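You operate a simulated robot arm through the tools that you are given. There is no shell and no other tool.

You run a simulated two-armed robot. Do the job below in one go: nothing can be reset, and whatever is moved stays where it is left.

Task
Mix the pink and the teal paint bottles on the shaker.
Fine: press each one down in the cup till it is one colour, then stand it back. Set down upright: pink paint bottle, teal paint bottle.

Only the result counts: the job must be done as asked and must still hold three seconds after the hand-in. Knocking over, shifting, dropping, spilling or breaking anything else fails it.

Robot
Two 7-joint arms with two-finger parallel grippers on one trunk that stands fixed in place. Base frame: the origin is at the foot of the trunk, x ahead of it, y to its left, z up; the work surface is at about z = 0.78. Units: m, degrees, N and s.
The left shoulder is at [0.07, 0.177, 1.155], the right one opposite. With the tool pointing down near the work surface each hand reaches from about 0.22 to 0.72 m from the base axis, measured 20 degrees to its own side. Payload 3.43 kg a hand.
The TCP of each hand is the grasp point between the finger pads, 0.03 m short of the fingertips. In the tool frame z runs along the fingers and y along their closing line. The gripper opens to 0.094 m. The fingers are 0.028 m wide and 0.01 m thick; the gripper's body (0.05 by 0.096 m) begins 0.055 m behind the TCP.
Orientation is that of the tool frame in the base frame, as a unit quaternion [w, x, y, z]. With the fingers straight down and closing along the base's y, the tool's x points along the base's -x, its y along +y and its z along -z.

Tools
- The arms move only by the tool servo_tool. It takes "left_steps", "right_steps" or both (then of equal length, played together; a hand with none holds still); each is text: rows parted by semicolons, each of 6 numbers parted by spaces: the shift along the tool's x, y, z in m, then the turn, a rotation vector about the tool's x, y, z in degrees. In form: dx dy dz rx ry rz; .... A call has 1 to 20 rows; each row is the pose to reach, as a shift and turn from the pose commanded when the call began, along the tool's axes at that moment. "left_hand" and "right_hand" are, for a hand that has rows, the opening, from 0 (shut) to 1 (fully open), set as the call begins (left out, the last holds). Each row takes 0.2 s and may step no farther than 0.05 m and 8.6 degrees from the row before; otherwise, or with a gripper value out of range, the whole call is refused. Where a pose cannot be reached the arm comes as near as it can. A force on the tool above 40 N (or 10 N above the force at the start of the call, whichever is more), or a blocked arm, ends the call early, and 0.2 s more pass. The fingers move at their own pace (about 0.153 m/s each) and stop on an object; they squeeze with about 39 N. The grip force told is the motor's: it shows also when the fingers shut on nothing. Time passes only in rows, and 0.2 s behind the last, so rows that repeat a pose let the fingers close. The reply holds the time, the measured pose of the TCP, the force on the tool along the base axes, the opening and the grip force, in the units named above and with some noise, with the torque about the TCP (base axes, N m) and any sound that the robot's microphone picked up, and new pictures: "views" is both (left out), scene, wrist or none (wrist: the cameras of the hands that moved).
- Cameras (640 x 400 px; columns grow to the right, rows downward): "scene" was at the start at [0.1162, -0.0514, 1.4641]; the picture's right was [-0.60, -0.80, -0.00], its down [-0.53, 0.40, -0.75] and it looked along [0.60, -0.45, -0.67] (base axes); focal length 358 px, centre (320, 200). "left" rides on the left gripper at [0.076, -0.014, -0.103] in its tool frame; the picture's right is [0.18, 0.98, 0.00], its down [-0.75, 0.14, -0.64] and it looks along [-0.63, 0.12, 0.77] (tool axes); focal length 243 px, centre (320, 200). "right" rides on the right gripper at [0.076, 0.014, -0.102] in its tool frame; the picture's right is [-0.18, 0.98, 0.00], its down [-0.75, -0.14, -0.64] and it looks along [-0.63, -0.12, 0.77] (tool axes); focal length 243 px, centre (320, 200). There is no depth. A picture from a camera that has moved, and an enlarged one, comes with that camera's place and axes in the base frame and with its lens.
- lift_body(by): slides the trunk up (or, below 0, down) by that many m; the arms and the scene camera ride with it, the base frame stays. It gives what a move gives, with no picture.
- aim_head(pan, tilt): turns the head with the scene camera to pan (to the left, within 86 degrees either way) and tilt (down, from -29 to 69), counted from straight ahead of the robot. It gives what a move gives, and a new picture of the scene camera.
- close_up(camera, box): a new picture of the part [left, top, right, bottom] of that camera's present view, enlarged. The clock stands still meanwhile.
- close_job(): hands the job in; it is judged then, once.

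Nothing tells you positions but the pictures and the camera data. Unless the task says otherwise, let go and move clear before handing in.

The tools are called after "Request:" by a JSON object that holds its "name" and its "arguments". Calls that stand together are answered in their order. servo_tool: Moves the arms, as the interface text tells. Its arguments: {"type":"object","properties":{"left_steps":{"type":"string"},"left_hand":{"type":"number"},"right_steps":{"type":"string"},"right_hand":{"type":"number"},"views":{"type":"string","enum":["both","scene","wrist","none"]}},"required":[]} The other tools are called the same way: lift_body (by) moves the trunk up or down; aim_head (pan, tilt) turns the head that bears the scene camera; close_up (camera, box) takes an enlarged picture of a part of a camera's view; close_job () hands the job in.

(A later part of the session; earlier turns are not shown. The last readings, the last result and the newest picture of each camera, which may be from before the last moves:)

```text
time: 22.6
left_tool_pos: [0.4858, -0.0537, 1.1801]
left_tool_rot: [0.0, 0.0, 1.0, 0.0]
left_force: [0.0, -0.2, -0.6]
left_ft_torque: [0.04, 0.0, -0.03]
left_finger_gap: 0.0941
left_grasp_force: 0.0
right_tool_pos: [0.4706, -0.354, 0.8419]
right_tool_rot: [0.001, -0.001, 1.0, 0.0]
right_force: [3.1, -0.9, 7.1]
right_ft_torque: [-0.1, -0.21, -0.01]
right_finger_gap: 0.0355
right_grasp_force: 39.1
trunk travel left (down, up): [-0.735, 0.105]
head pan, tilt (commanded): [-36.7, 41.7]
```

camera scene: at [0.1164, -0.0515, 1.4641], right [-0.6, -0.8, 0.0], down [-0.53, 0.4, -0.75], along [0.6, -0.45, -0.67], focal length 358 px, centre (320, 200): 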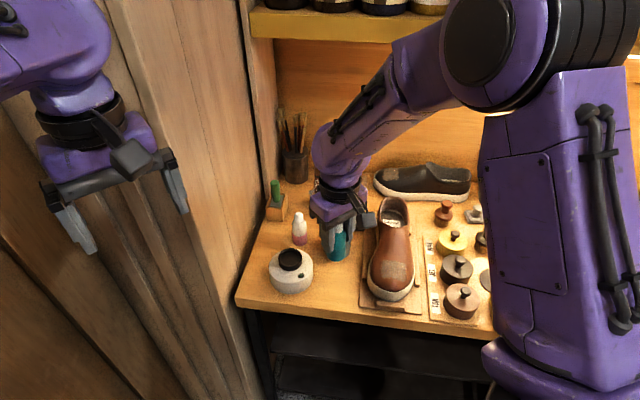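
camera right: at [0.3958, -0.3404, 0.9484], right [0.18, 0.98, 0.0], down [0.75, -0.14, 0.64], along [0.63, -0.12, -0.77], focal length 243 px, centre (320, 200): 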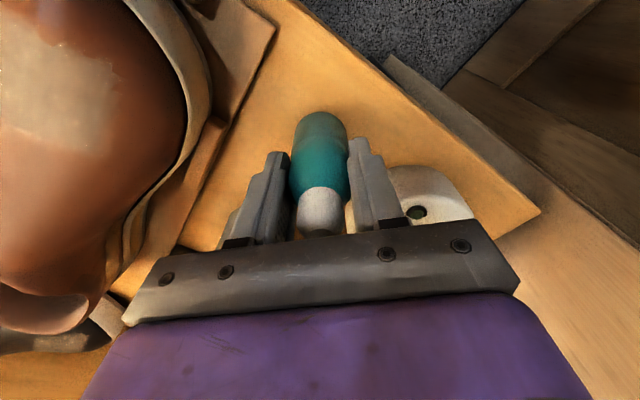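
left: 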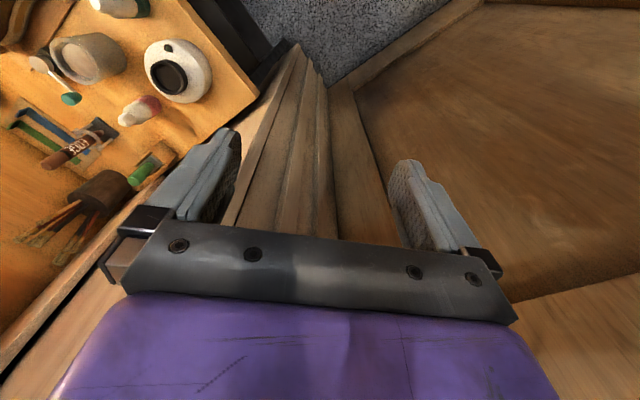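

Request:
{"name": "servo_tool", "arguments": {"right_steps": "0 0 -0.0003 0 0 0; 0 0 -0.0006 0 0 0; 0 0 -0.0006 0 0 0", "right_hand": 0, "views": "none"}}

```text
time: 23.4
left_tool_pos: [0.4846, -0.0534, 1.1798]
left_tool_rot: [0.0, 0.0, 1.0, 0.0]
left_force: [1.1, 0.1, -0.4]
left_ft_torque: [-0.01, 0.0, -0.02]
left_finger_gap: 0.094
left_grasp_force: 0.0
right_tool_pos: [0.4705, -0.3545, 0.8428]
right_tool_rot: [0.0, -0.001, 1.0, -0.001]
right_force: [0.2, 1.9, 3.4]
right_ft_torque: [0.07, -0.11, 0.02]
right_finger_gap: 0.0353
right_grasp_force: 39.3
trunk travel left (down, up): [-0.735, 0.105]
head pan, tilt (commanded): [-36.7, 41.7]
```

The contact is down to about 3 N and the bottle is resting on the table. I'll release it.

Request:
{"name": "servo_tool", "arguments": {"right_steps": "0 0 0 0 0 0; 0 0 0 0 0 0; 0 0 0 0 0 0", "right_hand": 0.75, "views": "wrist"}}

Request:
{"name": "close_up", "arguments": {"camera": "scene", "box": [296, 220, 376, 310]}}

```text
time: 24.2
left_tool_pos: [0.4868, -0.0538, 1.1804]
left_tool_rot: [0.0, 0.0, 1.0, 0.001]
left_force: [-0.1, 0.1, -0.1]
left_ft_torque: [-0.02, -0.01, 0.03]
left_finger_gap: 0.0942
left_grasp_force: 0.0
right_tool_pos: [0.4713, -0.3555, 0.8431]
right_tool_rot: [0.0, -0.001, 1.0, 0.0]
right_force: [-0.7, -0.2, 0.1]
right_ft_torque: [-0.02, 0.01, -0.03]
right_finger_gap: 0.0705
right_grasp_force: 0.0
trunk travel left (down, up): [-0.735, 0.105]
head pan, tilt (commanded): [-36.7, 41.7]
camera right: at [0.3954, -0.3403, 0.9462], right [0.18, 0.98, 0.0], down [0.75, -0.14, 0.64], along [0.63, -0.12, -0.77], focal length 243 px, centre (320, 200)
```

right: 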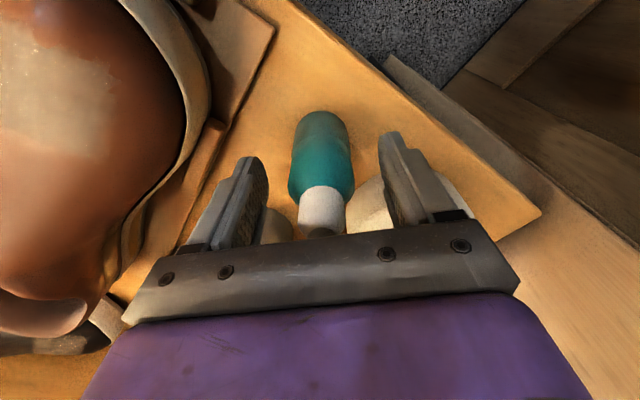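

```text
4.44 times, centred on (336, 265) of scene
camera zoom: at [0.1163, -0.0516, 1.4641], right [-0.6, -0.8, 0.0], down [-0.53, 0.4, -0.75], along [0.6, -0.45, -0.67], focal length 1590 px, centre (249, -89)
```

zoom: 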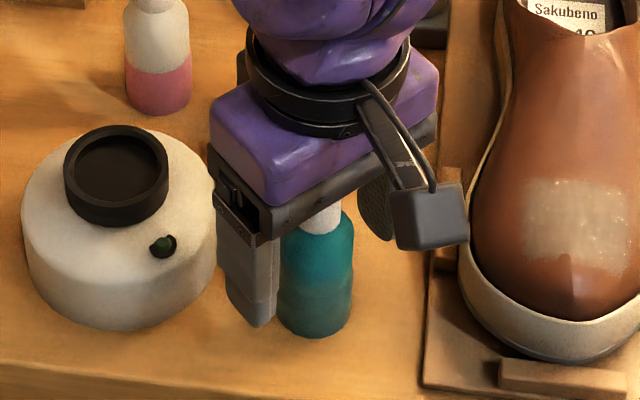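

Teal stands upright on its own. I'll rise straight up and move above the pink bottle, which I put near (0.637, -0.377).

Request:
{"name": "servo_tool", "arguments": {"right_steps": "0 0 -0.03 0 0 0; 0 0 -0.07 0 0 0; 0 0 -0.11 0 0 0; 0 0 -0.15 0 0 0; 0 0 -0.18 0 0 0; -0.04 -0.005 -0.18 0 0 0; -0.08 -0.01 -0.18 0 0 0; -0.12 -0.015 -0.18 0 0 0; -0.15 -0.019 -0.18 0 0 0; -0.166 -0.0213 -0.18 0 0 0; -0.166 -0.0213 -0.18 0 0 0", "right_hand": 0.75, "views": "both"}}

Request:
{"name": "close_up", "arguments": {"camera": "right", "box": [240, 50, 400, 190]}}

Request:
{"name": "close_up", "arguments": {"camera": "scene", "box": [246, 180, 396, 310]}}

```text
time: 26.6
left_tool_pos: [0.4848, -0.0541, 1.1804]
left_tool_rot: [0.0, 0.0, 1.0, 0.0]
left_force: [-0.3, -0.2, 0.0]
left_ft_torque: [-0.03, -0.02, -0.01]
left_finger_gap: 0.0942
left_grasp_force: 0.2
right_tool_pos: [0.6382, -0.3759, 1.0231]
right_tool_rot: [0.0, -0.001, 1.0, 0.0]
right_force: [0.1, 0.4, -0.3]
right_ft_torque: [0.0, 0.01, -0.01]
right_finger_gap: 0.0705
right_grasp_force: 0.1
trunk travel left (down, up): [-0.735, 0.105]
head pan, tilt (commanded): [-36.7, 41.7]
camera scene: at [0.1158, -0.0513, 1.4642], right [-0.6, -0.8, 0.0], down [-0.53, 0.4, -0.75], along [0.6, -0.45, -0.67], focal length 358 px, centre (320, 200)
camera right: at [0.5625, -0.3606, 1.1276], right [0.18, 0.98, 0.0], down [0.75, -0.14, 0.64], along [0.63, -0.12, -0.77], focal length 243 px, centre (320, 200)
```

scene: 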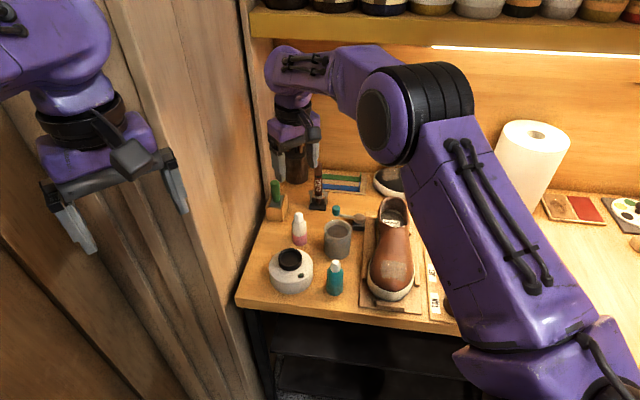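
right: 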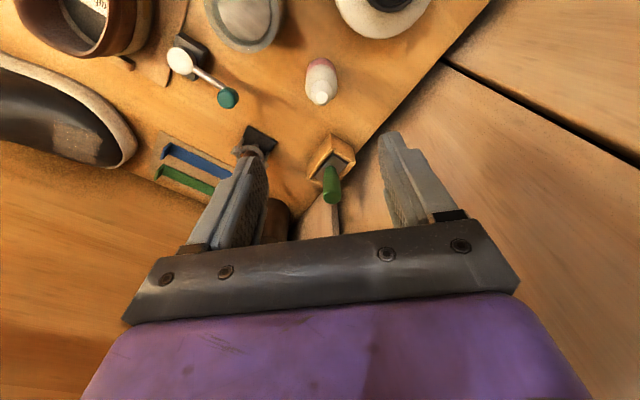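

```text
2.86 times, centred on (320, 120) of right
camera zoom: at [0.5625, -0.3606, 1.1276], right [0.18, 0.98, 0.0], down [0.75, -0.14, 0.64], along [0.63, -0.12, -0.77], focal length 693 px, centre (320, 429)
```

zoom: 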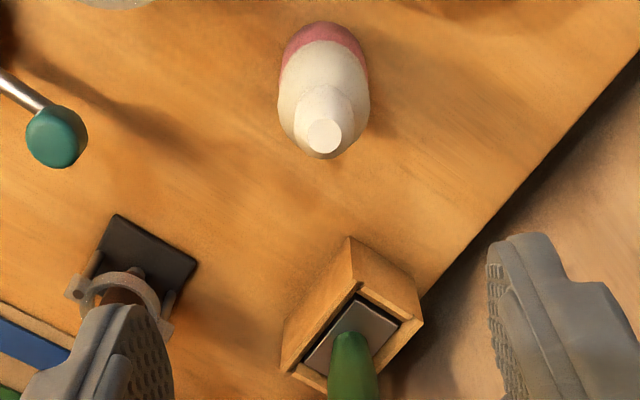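

```text
3.08 times, centred on (321, 245) of scene
camera zoom: at [0.1158, -0.0513, 1.4642], right [-0.6, -0.8, 0.0], down [-0.53, 0.4, -0.75], along [0.6, -0.45, -0.67], focal length 1101 px, centre (317, 62)
```

zoom: 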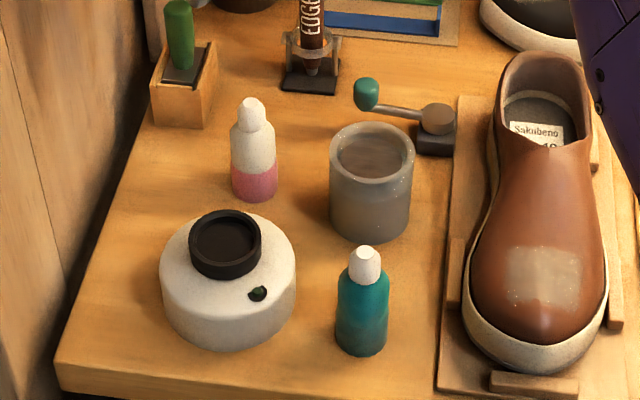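

Teal stands upright on its spot with a uniform colour. Pink is within about 1.5 mm of the tool axis, so I'll correct and come down to just above its cap.

Request:
{"name": "servo_tool", "arguments": {"right_steps": "0.001 0.0013 0.03 0 0 0; 0.001 0.0013 0.06 0 0 0; 0.001 0.0013 0.09 0 0 0; 0.001 0.0013 0.09 0 0 0", "right_hand": 0.75, "views": "wrist"}}

Request:
{"name": "close_up", "arguments": {"camera": "right", "box": [240, 40, 400, 180]}}

Request:
{"name": "close_up", "arguments": {"camera": "scene", "box": [246, 160, 376, 300]}}

```text
time: 27.6
left_tool_pos: [0.4859, -0.0534, 1.18]
left_tool_rot: [0.0, 0.0, 1.0, 0.0]
left_force: [0.5, 0.5, -0.8]
left_ft_torque: [-0.01, 0.0, 0.06]
left_finger_gap: 0.094
left_grasp_force: 0.1
right_tool_pos: [0.637, -0.3746, 0.9333]
right_tool_rot: [0.0, -0.001, 1.0, 0.0]
right_force: [-0.9, 0.3, -0.8]
right_ft_torque: [0.01, 0.01, -0.01]
right_finger_gap: 0.0708
right_grasp_force: 0.0
trunk travel left (down, up): [-0.735, 0.105]
head pan, tilt (commanded): [-36.7, 41.7]
camera right: at [0.5606, -0.3602, 1.0371], right [0.18, 0.98, 0.0], down [0.75, -0.14, 0.64], along [0.63, -0.12, -0.77], focal length 243 px, centre (320, 200)
```

right: 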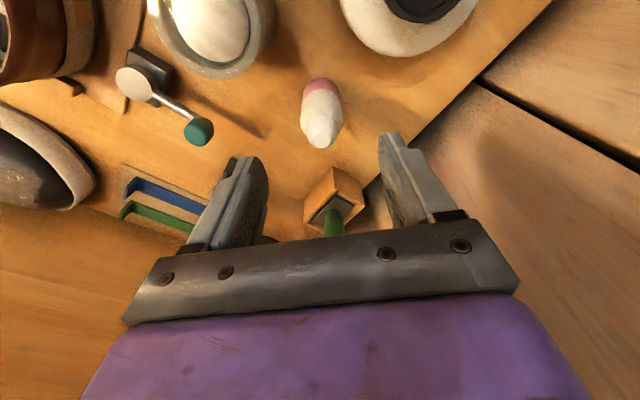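

```text
2.86 times, centred on (320, 110) of right
camera zoom: at [0.5606, -0.3602, 1.0371], right [0.18, 0.98, 0.0], down [0.75, -0.14, 0.64], along [0.63, -0.12, -0.77], focal length 693 px, centre (320, 457)
```

zoom: 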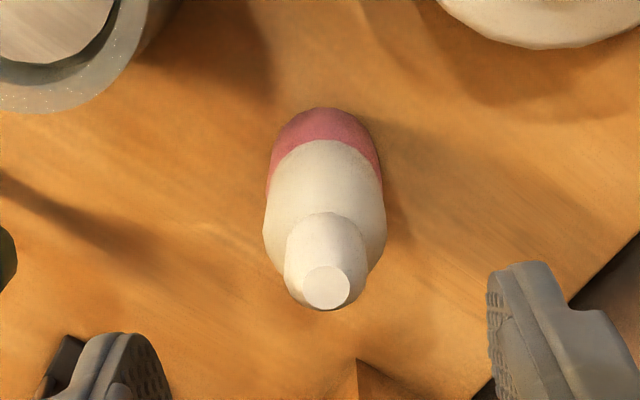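

```text
2.86 times, centred on (311, 230) of scene
camera zoom: at [0.1159, -0.0512, 1.4642], right [-0.6, -0.8, 0.0], down [-0.53, 0.4, -0.75], along [0.6, -0.45, -0.67], focal length 1022 px, centre (346, 114)
```

zoom: 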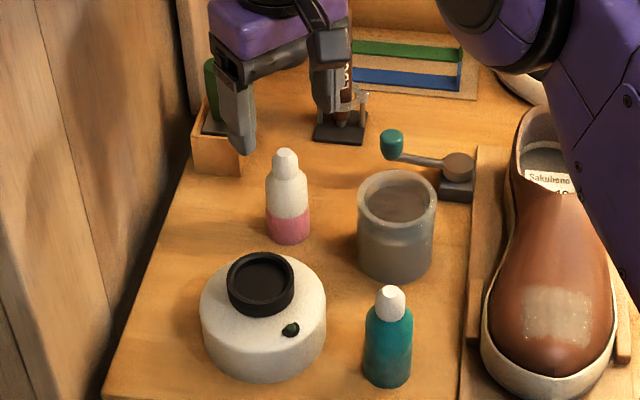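

Pink is a further 1.4 mm to the left of the axis. I'll correct that and descend to the gripping height.

Request:
{"name": "servo_tool", "arguments": {"right_steps": "0.001 0.0014 0.02 0 0 0; 0.001 0.0014 0.04 0 0 0; 0.001 0.0014 0.06 0 0 0; 0.001 0.0014 0.078 0 0 0; 0.001 0.0014 0.09 0 0 0; 0.001 0.0014 0.09 0 0 0", "right_hand": 0.75, "views": "wrist"}}

Request:
{"name": "close_up", "arguments": {"camera": "scene", "box": [246, 160, 376, 300]}}

Request:
{"name": "close_up", "arguments": {"camera": "right", "box": [220, 80, 420, 250]}}

```text
time: 29.0
left_tool_pos: [0.4861, -0.0544, 1.1802]
left_tool_rot: [0.0, -0.001, 1.0, 0.0]
left_force: [-0.2, 0.8, -0.1]
left_ft_torque: [0.0, 0.0, 0.07]
left_finger_gap: 0.0941
left_grasp_force: 0.1
right_tool_pos: [0.6347, -0.3748, 0.8425]
right_tool_rot: [0.0, 0.0, 1.0, 0.0]
right_force: [0.4, -0.1, -0.2]
right_ft_torque: [-0.02, 0.01, 0.0]
right_finger_gap: 0.0704
right_grasp_force: 0.0
trunk travel left (down, up): [-0.735, 0.105]
head pan, tilt (commanded): [-36.7, 41.7]
camera right: at [0.5595, -0.3595, 0.9469], right [0.18, 0.98, 0.0], down [0.75, -0.14, 0.64], along [0.63, -0.12, -0.77], focal length 243 px, centre (320, 200)
```

right: 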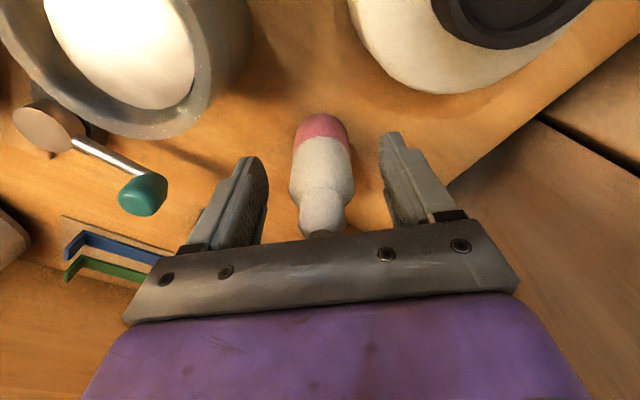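

```text
2.86 times, centred on (311, 230) of scene
camera zoom: at [0.1161, -0.0513, 1.4642], right [-0.6, -0.8, 0.0], down [-0.53, 0.4, -0.75], along [0.6, -0.45, -0.67], focal length 1022 px, centre (346, 114)
```

zoom: 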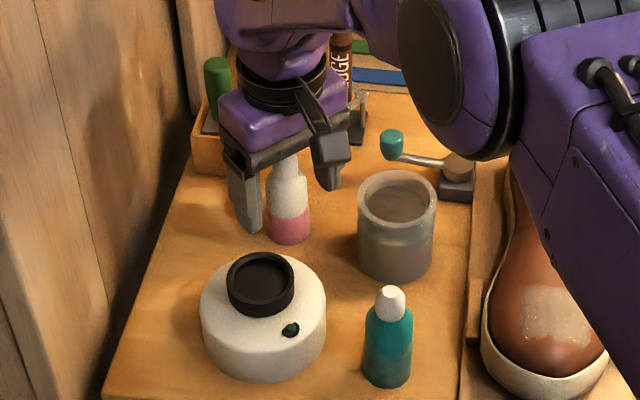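

```text
2.35 times, centred on (320, 165) of right
camera zoom: at [0.5595, -0.3595, 0.9469], right [0.18, 0.98, 0.0], down [0.75, -0.14, 0.64], along [0.63, -0.12, -0.77], focal length 571 px, centre (320, 282)
```

zoom: 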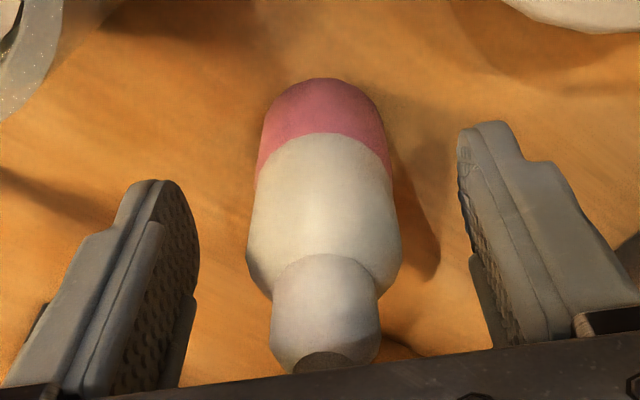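

Pink stands between the fingers, about 1.5 mm further ahead than teal was. I'll nudge forward to match and close the gripper.

Request:
{"name": "servo_tool", "arguments": {"right_steps": "-0.0015 0 0 0 0 0; -0.0015 0 0 0 0 0", "right_hand": 0.75, "views": "none"}}

Request:
{"name": "servo_tool", "arguments": {"right_steps": "0 0 0 0 0 0; 0 0 0 0 0 0; 0 0 0 0 0 0; 0 0 0 0 0 0", "right_hand": 0, "views": "wrist"}}

Request:
{"name": "close_up", "arguments": {"camera": "right", "box": [240, 90, 400, 250]}}

```text
time: 29.6
left_tool_pos: [0.4866, -0.0541, 1.1813]
left_tool_rot: [0.0, 0.0, 1.0, 0.0]
left_force: [1.4, 0.6, 0.8]
left_ft_torque: [-0.02, 0.0, 0.01]
left_finger_gap: 0.0941
left_grasp_force: 0.1
right_tool_pos: [0.6376, -0.3739, 0.8437]
right_tool_rot: [0.0, -0.001, 1.0, 0.0]
right_force: [0.0, -0.2, 0.4]
right_ft_torque: [-0.02, -0.03, 0.03]
right_finger_gap: 0.0706
right_grasp_force: 0.1
trunk travel left (down, up): [-0.735, 0.105]
head pan, tilt (commanded): [-36.7, 41.7]
```

```text
time: 30.6
left_tool_pos: [0.486, -0.0549, 1.1805]
left_tool_rot: [0.0, 0.0, 1.0, 0.0]
left_force: [-0.2, -0.3, 0.3]
left_ft_torque: [-0.02, 0.0, 0.0]
left_finger_gap: 0.0939
left_grasp_force: 0.1
right_tool_pos: [0.637, -0.3737, 0.8429]
right_tool_rot: [-0.001, -0.001, 1.0, 0.001]
right_force: [0.1, -0.5, 0.2]
right_ft_torque: [0.03, 0.06, 0.03]
right_finger_gap: 0.0352
right_grasp_force: 39.0
trunk travel left (down, up): [-0.735, 0.105]
head pan, tilt (commanded): [-36.7, 41.7]
camera right: at [0.5609, -0.359, 0.9472], right [0.18, 0.98, 0.0], down [0.75, -0.14, 0.64], along [0.63, -0.12, -0.77], focal length 243 px, centre (320, 200)
```

right: 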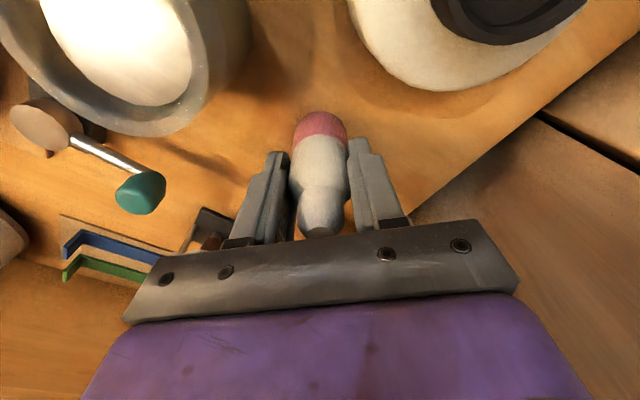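

```text
2.50 times, centred on (320, 170) of right
camera zoom: at [0.5609, -0.359, 0.9472], right [0.18, 0.98, 0.0], down [0.75, -0.14, 0.64], along [0.63, -0.12, -0.77], focal length 606 px, centre (320, 275)
```

zoom: 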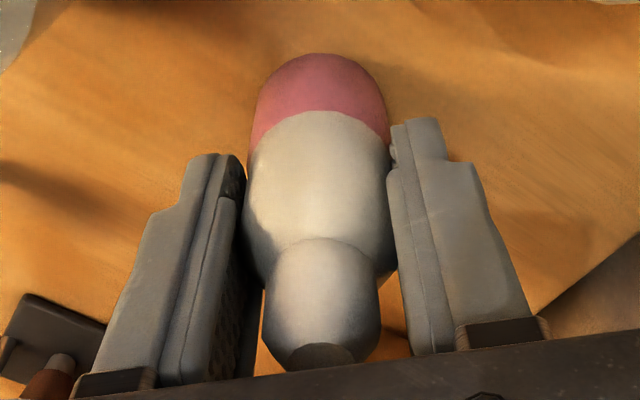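

The grip looks identical to the teal one. I'll lift pink straight up and carry it to the same pose over the cup that worked for teal.

Request:
{"name": "servo_tool", "arguments": {"right_steps": "0 0 -0.02 0 0 0; 0 0 -0.05 0 0 0; 0 0 -0.085 0 0 0; 0 0 -0.12 0 0 0; 0.02 0.02 -0.12 0 0 0; 0.045 0.044 -0.12 0 0 0; 0.065 0.064 -0.12 0 0 0; 0.0767 0.0756 -0.12 0 0 0; 0.0767 0.0756 -0.12 0 0 0; 0.0767 0.0756 -0.12 0 0 0", "right_hand": 0, "views": "both"}}

Request:
{"name": "close_up", "arguments": {"camera": "scene", "box": [246, 190, 366, 310]}}

Request:
{"name": "close_up", "arguments": {"camera": "right", "box": [240, 50, 400, 210]}}

```text
time: 32.8
left_tool_pos: [0.4864, -0.0546, 1.179]
left_tool_rot: [0.0, 0.0, 1.0, 0.0]
left_force: [-0.5, 0.4, 0.0]
left_ft_torque: [0.02, 0.01, -0.01]
left_finger_gap: 0.0942
left_grasp_force: 0.1
right_tool_pos: [0.5586, -0.2983, 0.9634]
right_tool_rot: [-0.001, 0.0, 1.0, 0.0]
right_force: [0.9, -0.6, -1.5]
right_ft_torque: [-0.01, -0.01, -0.01]
right_finger_gap: 0.0352
right_grasp_force: 39.1
trunk travel left (down, up): [-0.735, 0.105]
head pan, tilt (commanded): [-36.7, 41.7]
camera scene: at [0.1165, -0.0515, 1.4641], right [-0.6, -0.8, 0.0], down [-0.53, 0.4, -0.75], along [0.6, -0.45, -0.67], focal length 358 px, centre (320, 200)
camera right: at [0.4835, -0.2834, 1.0679], right [0.18, 0.98, 0.0], down [0.75, -0.14, 0.64], along [0.63, -0.12, -0.77], focal length 243 px, centre (320, 200)
```

scene: 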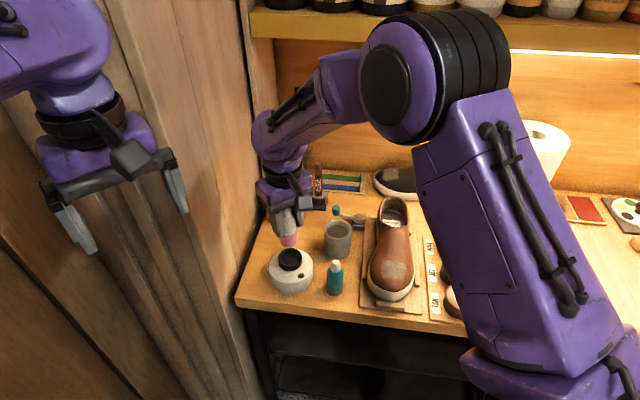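
right: 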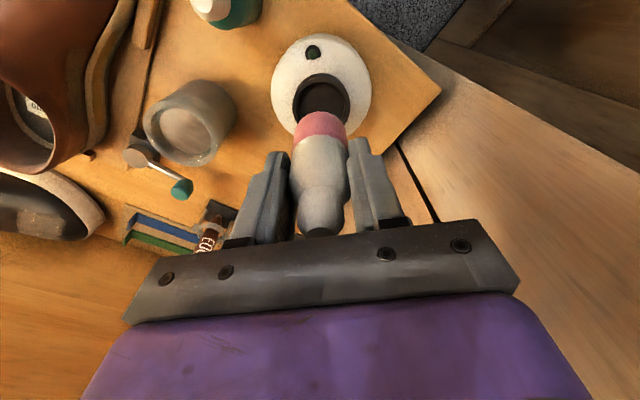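

```text
3.33 times, centred on (306, 250) of scene
camera zoom: at [0.1165, -0.0515, 1.4641], right [-0.6, -0.8, 0.0], down [-0.53, 0.4, -0.75], along [0.6, -0.45, -0.67], focal length 1192 px, centre (367, 33)
```

zoom: 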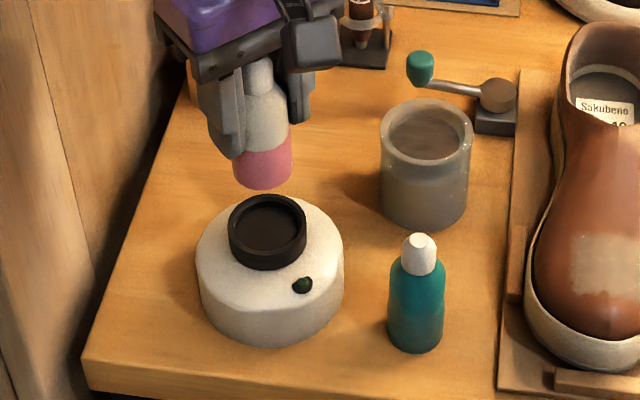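

```text
2.50 times, centred on (320, 130) of right
camera zoom: at [0.4835, -0.2834, 1.0679], right [0.18, 0.98, 0.0], down [0.75, -0.14, 0.64], along [0.63, -0.12, -0.77], focal length 606 px, centre (320, 375)
```

zoom: 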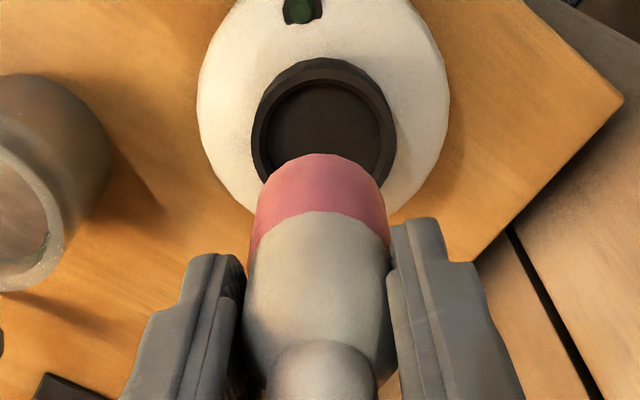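

Pink is centred over the cup as teal was. I'll lower it to just above the rim for a check, with a 0.7 mm nudge to the left.

Request:
{"name": "servo_tool", "arguments": {"right_steps": "0 0.0007 0.015 0 0 0; 0 0.0007 0.03 0 0 0; 0 0.0007 0.042 0 0 0; 0 0.0007 0.047 0 0 0; 0 0.0007 0.047 0 0 0", "right_hand": 0, "views": "wrist"}}

Request:
{"name": "close_up", "arguments": {"camera": "scene", "box": [256, 210, 336, 300]}}

Request:
{"name": "close_up", "arguments": {"camera": "right", "box": [240, 50, 400, 210]}}

```text
time: 34.0
left_tool_pos: [0.4873, -0.0538, 1.1805]
left_tool_rot: [0.0, 0.0, 1.0, 0.0]
left_force: [0.4, -0.1, 0.4]
left_ft_torque: [-0.01, -0.03, 0.0]
left_finger_gap: 0.094
left_grasp_force: 0.1
right_tool_pos: [0.5593, -0.2974, 0.9161]
right_tool_rot: [0.001, -0.001, 1.0, 0.0]
right_force: [0.4, 0.6, -0.7]
right_ft_torque: [-0.02, 0.01, -0.02]
right_finger_gap: 0.0355
right_grasp_force: 39.5
trunk travel left (down, up): [-0.735, 0.105]
head pan, tilt (commanded): [-36.7, 41.7]
camera right: at [0.4841, -0.2823, 1.0198], right [0.18, 0.98, 0.0], down [0.75, -0.14, 0.64], along [0.63, -0.12, -0.77], focal length 243 px, centre (320, 200)
```

right: 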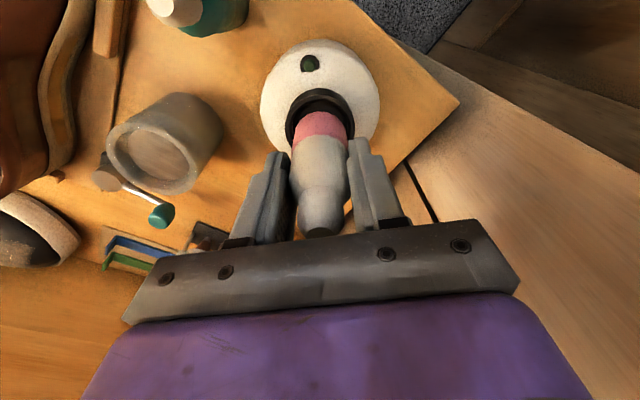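

```text
4.44 times, centred on (296, 255) of scene
camera zoom: at [0.1163, -0.0514, 1.4641], right [-0.6, -0.8, 0.0], down [-0.53, 0.4, -0.75], along [0.6, -0.45, -0.67], focal length 1590 px, centre (427, -44)
```

zoom: 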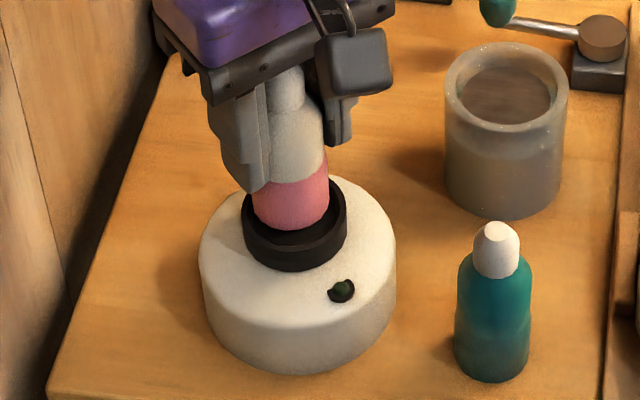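

```text
2.50 times, centred on (320, 130) of right
camera zoom: at [0.4841, -0.2823, 1.0198], right [0.18, 0.98, 0.0], down [0.75, -0.14, 0.64], along [0.63, -0.12, -0.77], focal length 606 px, centre (320, 375)
```

zoom: 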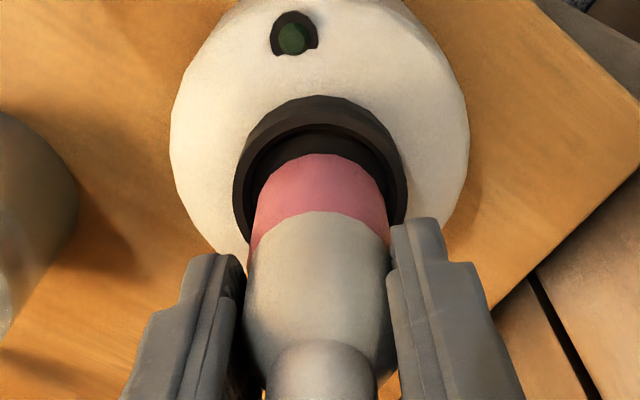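

The alignment matches the teal run. I'll lower pink into the cup and press it to the same depth.

Request:
{"name": "servo_tool", "arguments": {"right_steps": "0 0 0.004 0 0 0; 0 0 0.008 0 0 0; 0 0 0.012 0 0 0; 0 0 0.015 0 0 0; 0 0 0.017 0 0 0; 0 0 0.019 0 0 0; 0 0 0.021 0 0 0; 0 0 0.021 0 0 0", "right_hand": 0, "views": "none"}}

Request:
{"name": "close_up", "arguments": {"camera": "scene", "box": [256, 210, 336, 300]}}

```text
time: 35.8
left_tool_pos: [0.4845, -0.0532, 1.1822]
left_tool_rot: [0.001, 0.0, 1.0, -0.001]
left_force: [0.3, -0.7, -0.6]
left_ft_torque: [0.0, 0.03, 0.0]
left_finger_gap: 0.094
left_grasp_force: 0.1
right_tool_pos: [0.5603, -0.2984, 0.8956]
right_tool_rot: [0.002, 0.0, 1.0, 0.0]
right_force: [-0.1, 0.7, 13.2]
right_ft_torque: [0.11, 0.07, 0.03]
right_finger_gap: 0.0353
right_grasp_force: 39.1
trunk travel left (down, up): [-0.735, 0.105]
head pan, tilt (commanded): [-36.7, 41.7]
```

```text
4.44 times, centred on (296, 255) of scene
camera zoom: at [0.1141, -0.05, 1.4645], right [-0.6, -0.8, 0.0], down [-0.53, 0.4, -0.75], along [0.6, -0.45, -0.66], focal length 1590 px, centre (427, -44)
```

zoom: 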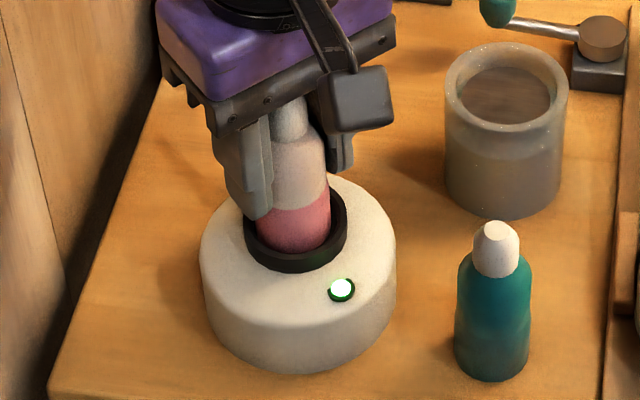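

The lamp is lit at about 13 N and the upper half is already turning pinkish. I'll hold it pressed until the colour is uniform.

Request:
{"name": "servo_tool", "arguments": {"right_steps": "0 0 0 0 0 0; 0 0 0 0 0 0; 0 0 0 0 0 0; 0 0 0 0 0 0; 0 0 0 0 0 0; 0 0 0 0 0 0; 0 0 0 0 0 0; 0 0 0 0 0 0; 0 0 0 0 0 0; 0 0 0 0 0 0; 0 0 0 0 0 0; 0 0 0 0 0 0", "right_hand": 0, "views": "none"}}

Request:
{"name": "close_up", "arguments": {"camera": "right", "box": [270, 90, 370, 250]}}

Request:
{"name": "close_up", "arguments": {"camera": "scene", "box": [280, 220, 350, 300]}}

```text
time: 38.4
left_tool_pos: [0.4841, -0.0524, 1.1811]
left_tool_rot: [0.001, 0.001, 1.0, -0.001]
left_force: [0.2, 0.5, 0.2]
left_ft_torque: [-0.01, -0.02, 0.02]
left_finger_gap: 0.0937
left_grasp_force: 0.2
right_tool_pos: [0.5585, -0.2967, 0.8954]
right_tool_rot: [0.002, -0.002, 1.0, -0.001]
right_force: [5.1, -0.5, 18.8]
right_ft_torque: [0.06, -0.22, 0.01]
right_finger_gap: 0.0353
right_grasp_force: 39.2
trunk travel left (down, up): [-0.735, 0.105]
head pan, tilt (commanded): [-36.7, 41.7]
```

```text
2.50 times, centred on (320, 170) of right
camera zoom: at [0.483, -0.2818, 0.9998], right [0.18, 0.98, 0.0], down [0.75, -0.14, 0.64], along [0.63, -0.12, -0.76], focal length 606 px, centre (320, 275)
```

zoom: 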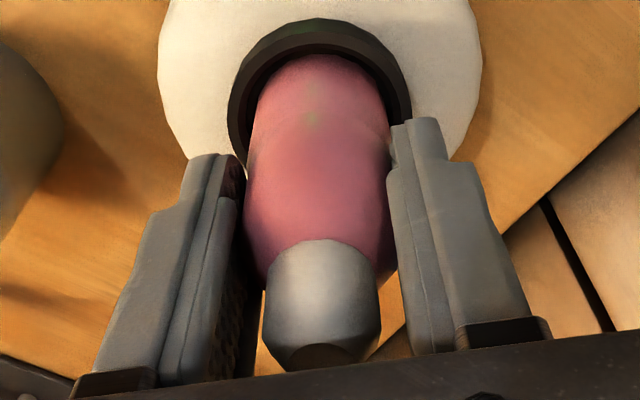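

```text
5.00 times, centred on (315, 260) of scene
camera zoom: at [0.1141, -0.0497, 1.4644], right [-0.6, -0.8, 0.0], down [-0.53, 0.4, -0.75], along [0.6, -0.45, -0.66], focal length 1788 px, centre (345, -100)
```

zoom: 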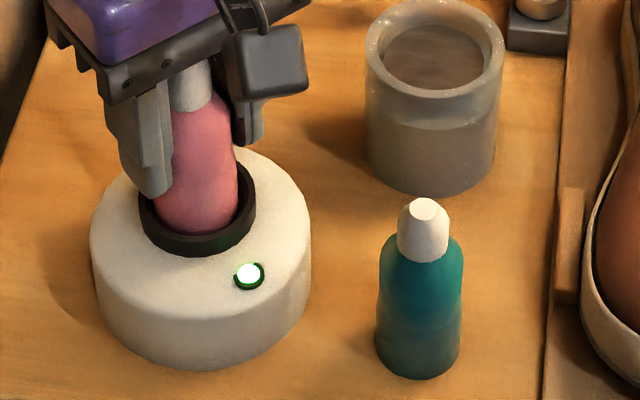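

Pink now looks uniform. I'll zoom in on the standing teal bottle as well, to confirm its slight lower shading is only light, and hold pink a bit longer.

Request:
{"name": "close_up", "arguments": {"camera": "scene", "box": [320, 255, 352, 300]}}

Request:
{"name": "servo_tool", "arguments": {"right_steps": "0 0 0 0 0 0; 0 0 0 0 0 0; 0 0 0 0 0 0; 0 0 0 0 0 0; 0 0 0 0 0 0", "right_hand": 0, "views": "wrist"}}

Request:
{"name": "close_up", "arguments": {"camera": "right", "box": [270, 90, 370, 250]}}

Request:
{"name": "close_up", "arguments": {"camera": "scene", "box": [280, 220, 320, 270]}}

```text
8.89 times, centred on (336, 278) of scene
camera zoom: at [0.1141, -0.0497, 1.4644], right [-0.6, -0.8, 0.0], down [-0.53, 0.4, -0.75], along [0.6, -0.45, -0.66], focal length 3180 px, centre (178, -489)
```

zoom: 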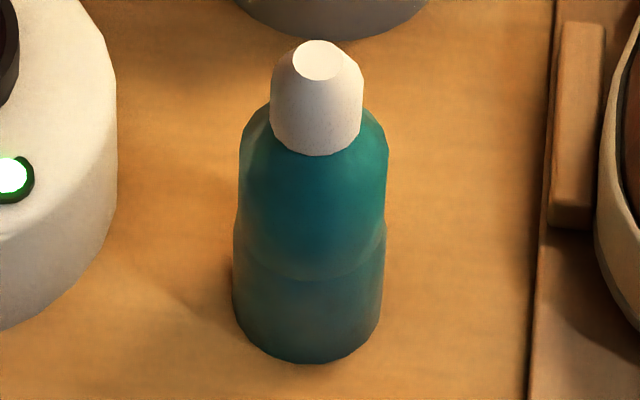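

```text
time: 39.6
left_tool_pos: [0.4837, -0.0517, 1.1803]
left_tool_rot: [0.002, 0.0, 1.0, -0.001]
left_force: [-0.3, 0.5, -0.1]
left_ft_torque: [-0.01, 0.02, -0.02]
left_finger_gap: 0.094
left_grasp_force: 0.0
right_tool_pos: [0.5584, -0.2968, 0.896]
right_tool_rot: [0.001, 0.0, 1.0, -0.001]
right_force: [3.7, -0.6, 18.9]
right_ft_torque: [0.04, -0.14, 0.02]
right_finger_gap: 0.0353
right_grasp_force: 39.2
trunk travel left (down, up): [-0.735, 0.105]
head pan, tilt (commanded): [-36.7, 41.7]
camera right: at [0.4827, -0.2818, 0.9998], right [0.18, 0.98, 0.0], down [0.75, -0.14, 0.64], along [0.63, -0.12, -0.77], focal length 243 px, centre (320, 200)
```

right: 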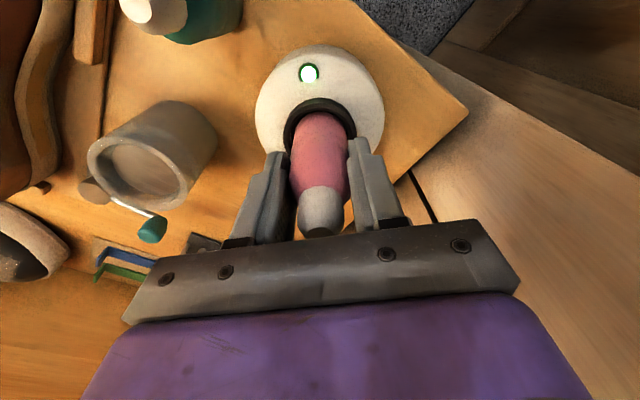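

```text
2.50 times, centred on (320, 170) of right
camera zoom: at [0.4827, -0.2818, 0.9998], right [0.18, 0.98, 0.0], down [0.75, -0.14, 0.64], along [0.63, -0.12, -0.77], focal length 606 px, centre (320, 275)
```

zoom: 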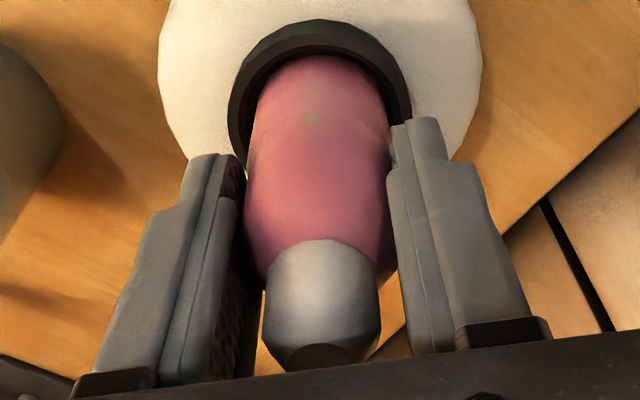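

```text
8.00 times, centred on (300, 245) of scene
camera zoom: at [0.1138, -0.0497, 1.4644], right [-0.6, -0.8, 0.0], down [-0.53, 0.4, -0.75], along [0.6, -0.45, -0.66], focal length 2862 px, centre (480, -160)
```

zoom: 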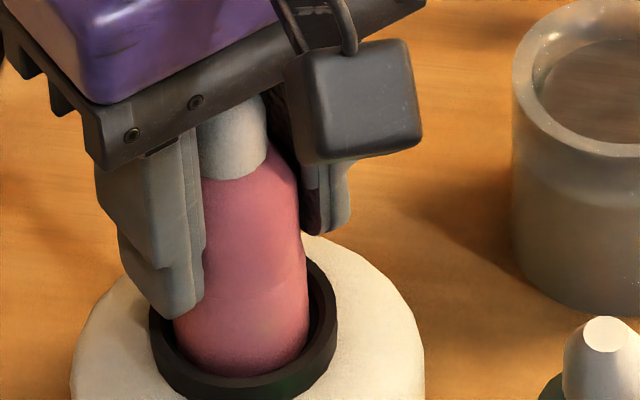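

Pink is a single colour and hasn't changed over the last second. I'll lift it straight out of the cup and carry it back above its original spot.

Request:
{"name": "servo_tool", "arguments": {"right_steps": "0 0 -0.01 0 0 0; 0 0 -0.03 0 0 0; 0 0 -0.05 0 0 0; 0 0 -0.068 0 0 0; -0.02 -0.02 -0.068 0 0 0; -0.045 -0.045 -0.068 0 0 0; -0.065 -0.065 -0.068 0 0 0; -0.0767 -0.0763 -0.068 0 0 0; -0.0767 -0.0763 -0.068 0 0 0; -0.0767 -0.0763 -0.068 0 0 0", "right_hand": 0, "views": "both"}}

Request:
{"name": "close_up", "arguments": {"camera": "scene", "box": [246, 180, 366, 310]}}

Request:
{"name": "close_up", "arguments": {"camera": "right", "box": [240, 70, 400, 250]}}

```text
time: 41.8
left_tool_pos: [0.4865, -0.0538, 1.1799]
left_tool_rot: [0.0, 0.0, 1.0, 0.0]
left_force: [-0.2, 1.2, -0.8]
left_ft_torque: [0.0, 0.01, 0.02]
left_finger_gap: 0.0937
left_grasp_force: 0.0
right_tool_pos: [0.6363, -0.3744, 0.9626]
right_tool_rot: [0.001, 0.0, 1.0, 0.0]
right_force: [0.4, -1.1, -2.0]
right_ft_torque: [0.01, -0.01, -0.03]
right_finger_gap: 0.0353
right_grasp_force: 38.6
trunk travel left (down, up): [-0.735, 0.105]
head pan, tilt (commanded): [-36.7, 41.7]
camera scene: at [0.1164, -0.0515, 1.4641], right [-0.6, -0.8, 0.0], down [-0.53, 0.4, -0.75], along [0.6, -0.45, -0.67], focal length 358 px, centre (320, 200)
camera right: at [0.5611, -0.3588, 1.0668], right [0.18, 0.98, 0.0], down [0.75, -0.14, 0.64], along [0.63, -0.12, -0.77], focal length 243 px, centre (320, 200)
```

scene: 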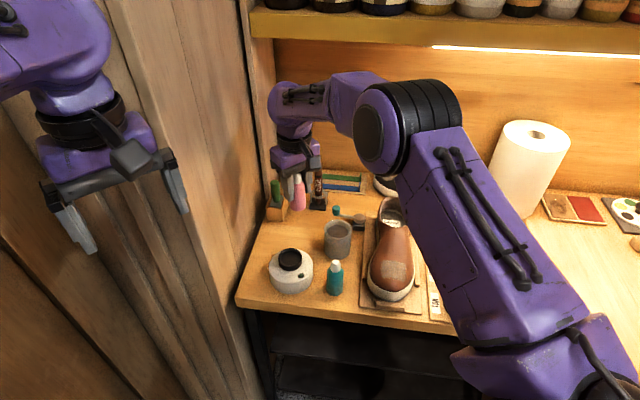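
right: 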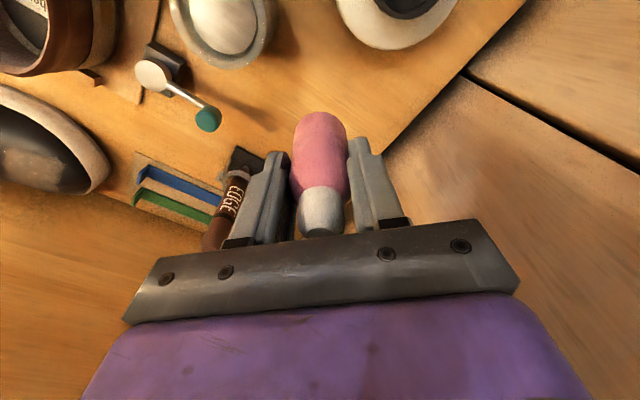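

```text
3.08 times, centred on (306, 245) of scene
camera zoom: at [0.1164, -0.0515, 1.4641], right [-0.6, -0.8, 0.0], down [-0.53, 0.4, -0.75], along [0.6, -0.45, -0.67], focal length 1101 px, centre (363, 62)
```

zoom: 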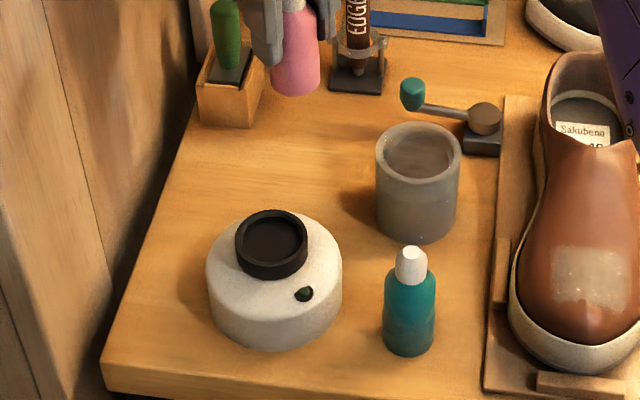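

```text
2.22 times, centred on (320, 160) of right
camera zoom: at [0.5611, -0.3588, 1.0668], right [0.18, 0.98, 0.0], down [0.75, -0.14, 0.64], along [0.63, -0.12, -0.77], focal length 539 px, centre (320, 289)
```

zoom: 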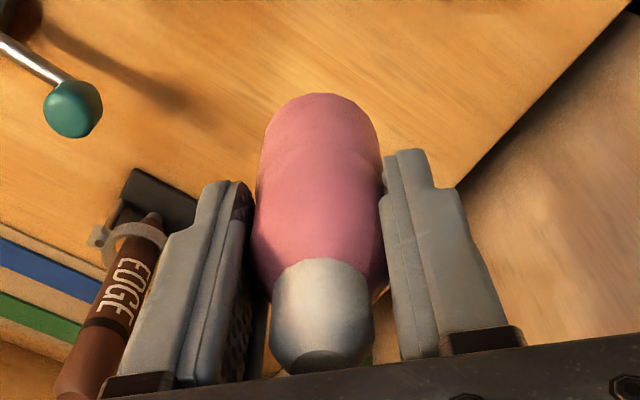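

Pink is uniformly coloured and back above its spot. I'll lower it the same way I did teal.

Request:
{"name": "servo_tool", "arguments": {"right_steps": "0 0 0.03 0 0 0; 0 0 0.06 0 0 0; 0 0 0.09 0 0 0; 0 0 0.108 0 0 0; 0 0 0.114 0 0 0; 0 0 0.117 0 0 0; 0 0 0.118 0 0 0; 0 0 0.118 0 0 0", "right_hand": 0, "views": "wrist"}}

Request:
{"name": "servo_tool", "arguments": {"right_steps": "0 0 0.0005 0 0 0; 0 0 0.001 0 0 0; 0 0 0.0015 0 0 0; 0 0 0.0015 0 0 0", "right_hand": 0, "views": "none"}}

```text
time: 43.6
left_tool_pos: [0.4858, -0.0547, 1.1802]
left_tool_rot: [-0.001, 0.0, 1.0, 0.0]
left_force: [0.1, -0.5, -0.9]
left_ft_torque: [-0.01, 0.0, 0.02]
left_finger_gap: 0.0943
left_grasp_force: 0.0
right_tool_pos: [0.6381, -0.3734, 0.8438]
right_tool_rot: [0.0, -0.001, 1.0, -0.001]
right_force: [-0.1, 0.0, -1.7]
right_ft_torque: [0.0, 0.03, -0.02]
right_finger_gap: 0.0354
right_grasp_force: 39.2
trunk travel left (down, up): [-0.735, 0.105]
head pan, tilt (commanded): [-36.7, 41.7]
camera right: at [0.5618, -0.3587, 0.9482], right [0.18, 0.98, 0.0], down [0.75, -0.14, 0.64], along [0.63, -0.12, -0.77], focal length 243 px, centre (320, 200)
```

right: 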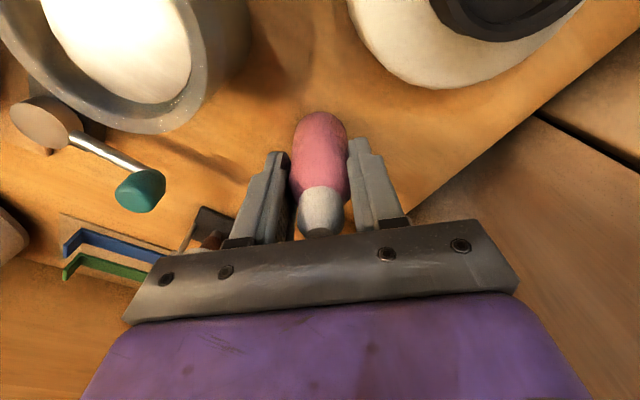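

```text
time: 44.6
left_tool_pos: [0.4868, -0.0536, 1.1792]
left_tool_rot: [0.0, 0.0, 1.0, 0.0]
left_force: [0.8, -0.2, 0.1]
left_ft_torque: [-0.04, 0.0, -0.02]
left_finger_gap: 0.0937
left_grasp_force: 0.1
right_tool_pos: [0.6375, -0.3731, 0.8423]
right_tool_rot: [0.0, 0.0, 1.0, -0.001]
right_force: [-0.4, -0.8, -0.9]
right_ft_torque: [-0.03, -0.02, -0.02]
right_finger_gap: 0.0355
right_grasp_force: 39.3
trunk travel left (down, up): [-0.735, 0.105]
head pan, tilt (commanded): [-36.7, 41.7]
```

Still no contact, so I'll keep lowering in sub-millimetre steps.

Request:
{"name": "servo_tool", "arguments": {"right_steps": "0 0 0.0003 0 0 0; 0 0 0.0006 0 0 0; 0 0 0.0009 0 0 0; 0 0 0.0009 0 0 0", "right_hand": 0, "views": "none"}}

```text
time: 45.6
left_tool_pos: [0.4849, -0.0543, 1.1808]
left_tool_rot: [0.001, 0.0, 1.0, 0.0]
left_force: [0.0, -0.3, -0.4]
left_ft_torque: [-0.02, -0.02, -0.05]
left_finger_gap: 0.0941
left_grasp_force: 0.0
right_tool_pos: [0.6357, -0.3725, 0.8423]
right_tool_rot: [0.0, 0.0, 1.0, 0.0]
right_force: [-0.3, -3.3, 5.9]
right_ft_torque: [-0.09, 0.12, 0.03]
right_finger_gap: 0.0352
right_grasp_force: 39.0
trunk travel left (down, up): [-0.735, 0.105]
head pan, tilt (commanded): [-36.7, 41.7]
```

It's in light contact with the table at about 6 N. I'll ease off slightly and release.

Request:
{"name": "servo_tool", "arguments": {"right_steps": "0 0 -0.0004 0 0 0; 0 0 -0.0004 0 0 0", "right_hand": 0, "views": "none"}}

Request:
{"name": "servo_tool", "arguments": {"right_steps": "0 0 0 0 0 0; 0 0 0 0 0 0; 0 0 0 0 0 0", "right_hand": 0.75, "views": "wrist"}}

Request:
{"name": "close_up", "arguments": {"camera": "scene", "box": [256, 190, 366, 300]}}

```text
time: 46.2
left_tool_pos: [0.4858, -0.0528, 1.1799]
left_tool_rot: [-0.001, 0.0, 1.0, 0.0]
left_force: [0.1, 0.3, -0.6]
left_ft_torque: [0.01, 0.03, 0.0]
left_finger_gap: 0.0942
left_grasp_force: 0.0
right_tool_pos: [0.6358, -0.3734, 0.8431]
right_tool_rot: [0.0, -0.001, 1.0, 0.0]
right_force: [1.5, -2.1, 6.2]
right_ft_torque: [-0.17, 0.02, 0.0]
right_finger_gap: 0.0352
right_grasp_force: 39.3
trunk travel left (down, up): [-0.735, 0.105]
head pan, tilt (commanded): [-36.7, 41.7]
```

```text
time: 47.0
left_tool_pos: [0.4871, -0.0537, 1.1805]
left_tool_rot: [0.0, 0.0, 1.0, 0.0]
left_force: [0.3, 0.3, -0.5]
left_ft_torque: [0.03, 0.0, 0.01]
left_finger_gap: 0.0939
left_grasp_force: 0.1
right_tool_pos: [0.6369, -0.3732, 0.842]
right_tool_rot: [-0.001, -0.002, 1.0, 0.0]
right_force: [-0.8, -0.7, -0.1]
right_ft_torque: [-0.03, -0.02, 0.0]
right_finger_gap: 0.0705
right_grasp_force: 0.2
trunk travel left (down, up): [-0.735, 0.105]
head pan, tilt (commanded): [-36.7, 41.7]
camera right: at [0.5614, -0.3584, 0.9461], right [0.18, 0.98, 0.0], down [0.75, -0.14, 0.64], along [0.63, -0.12, -0.77], focal length 243 px, centre (320, 200)
```

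right: 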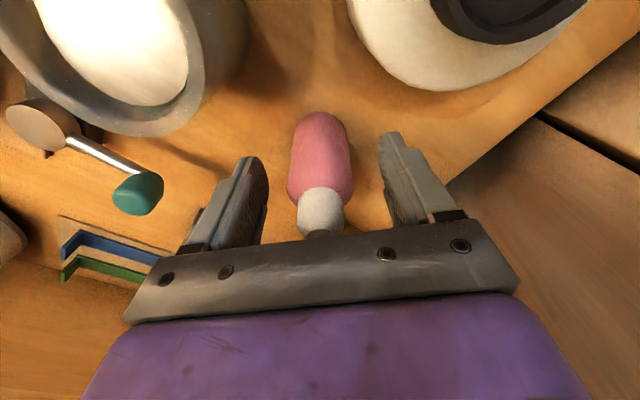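

```text
3.64 times, centred on (311, 245) of scene
camera zoom: at [0.1165, -0.0515, 1.4641], right [-0.6, -0.8, 0.0], down [-0.53, 0.4, -0.75], along [0.6, -0.45, -0.67], focal length 1301 px, centre (353, 36)
```

zoom: 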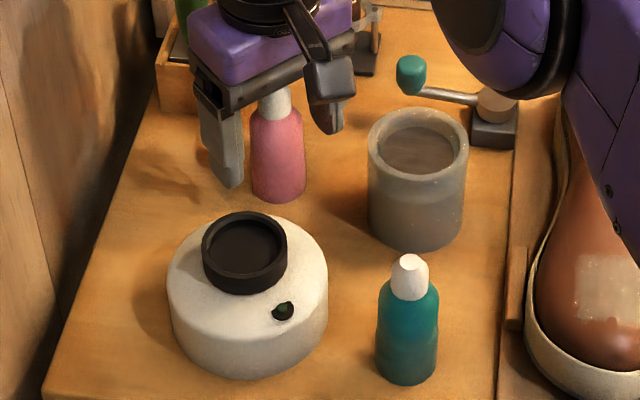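

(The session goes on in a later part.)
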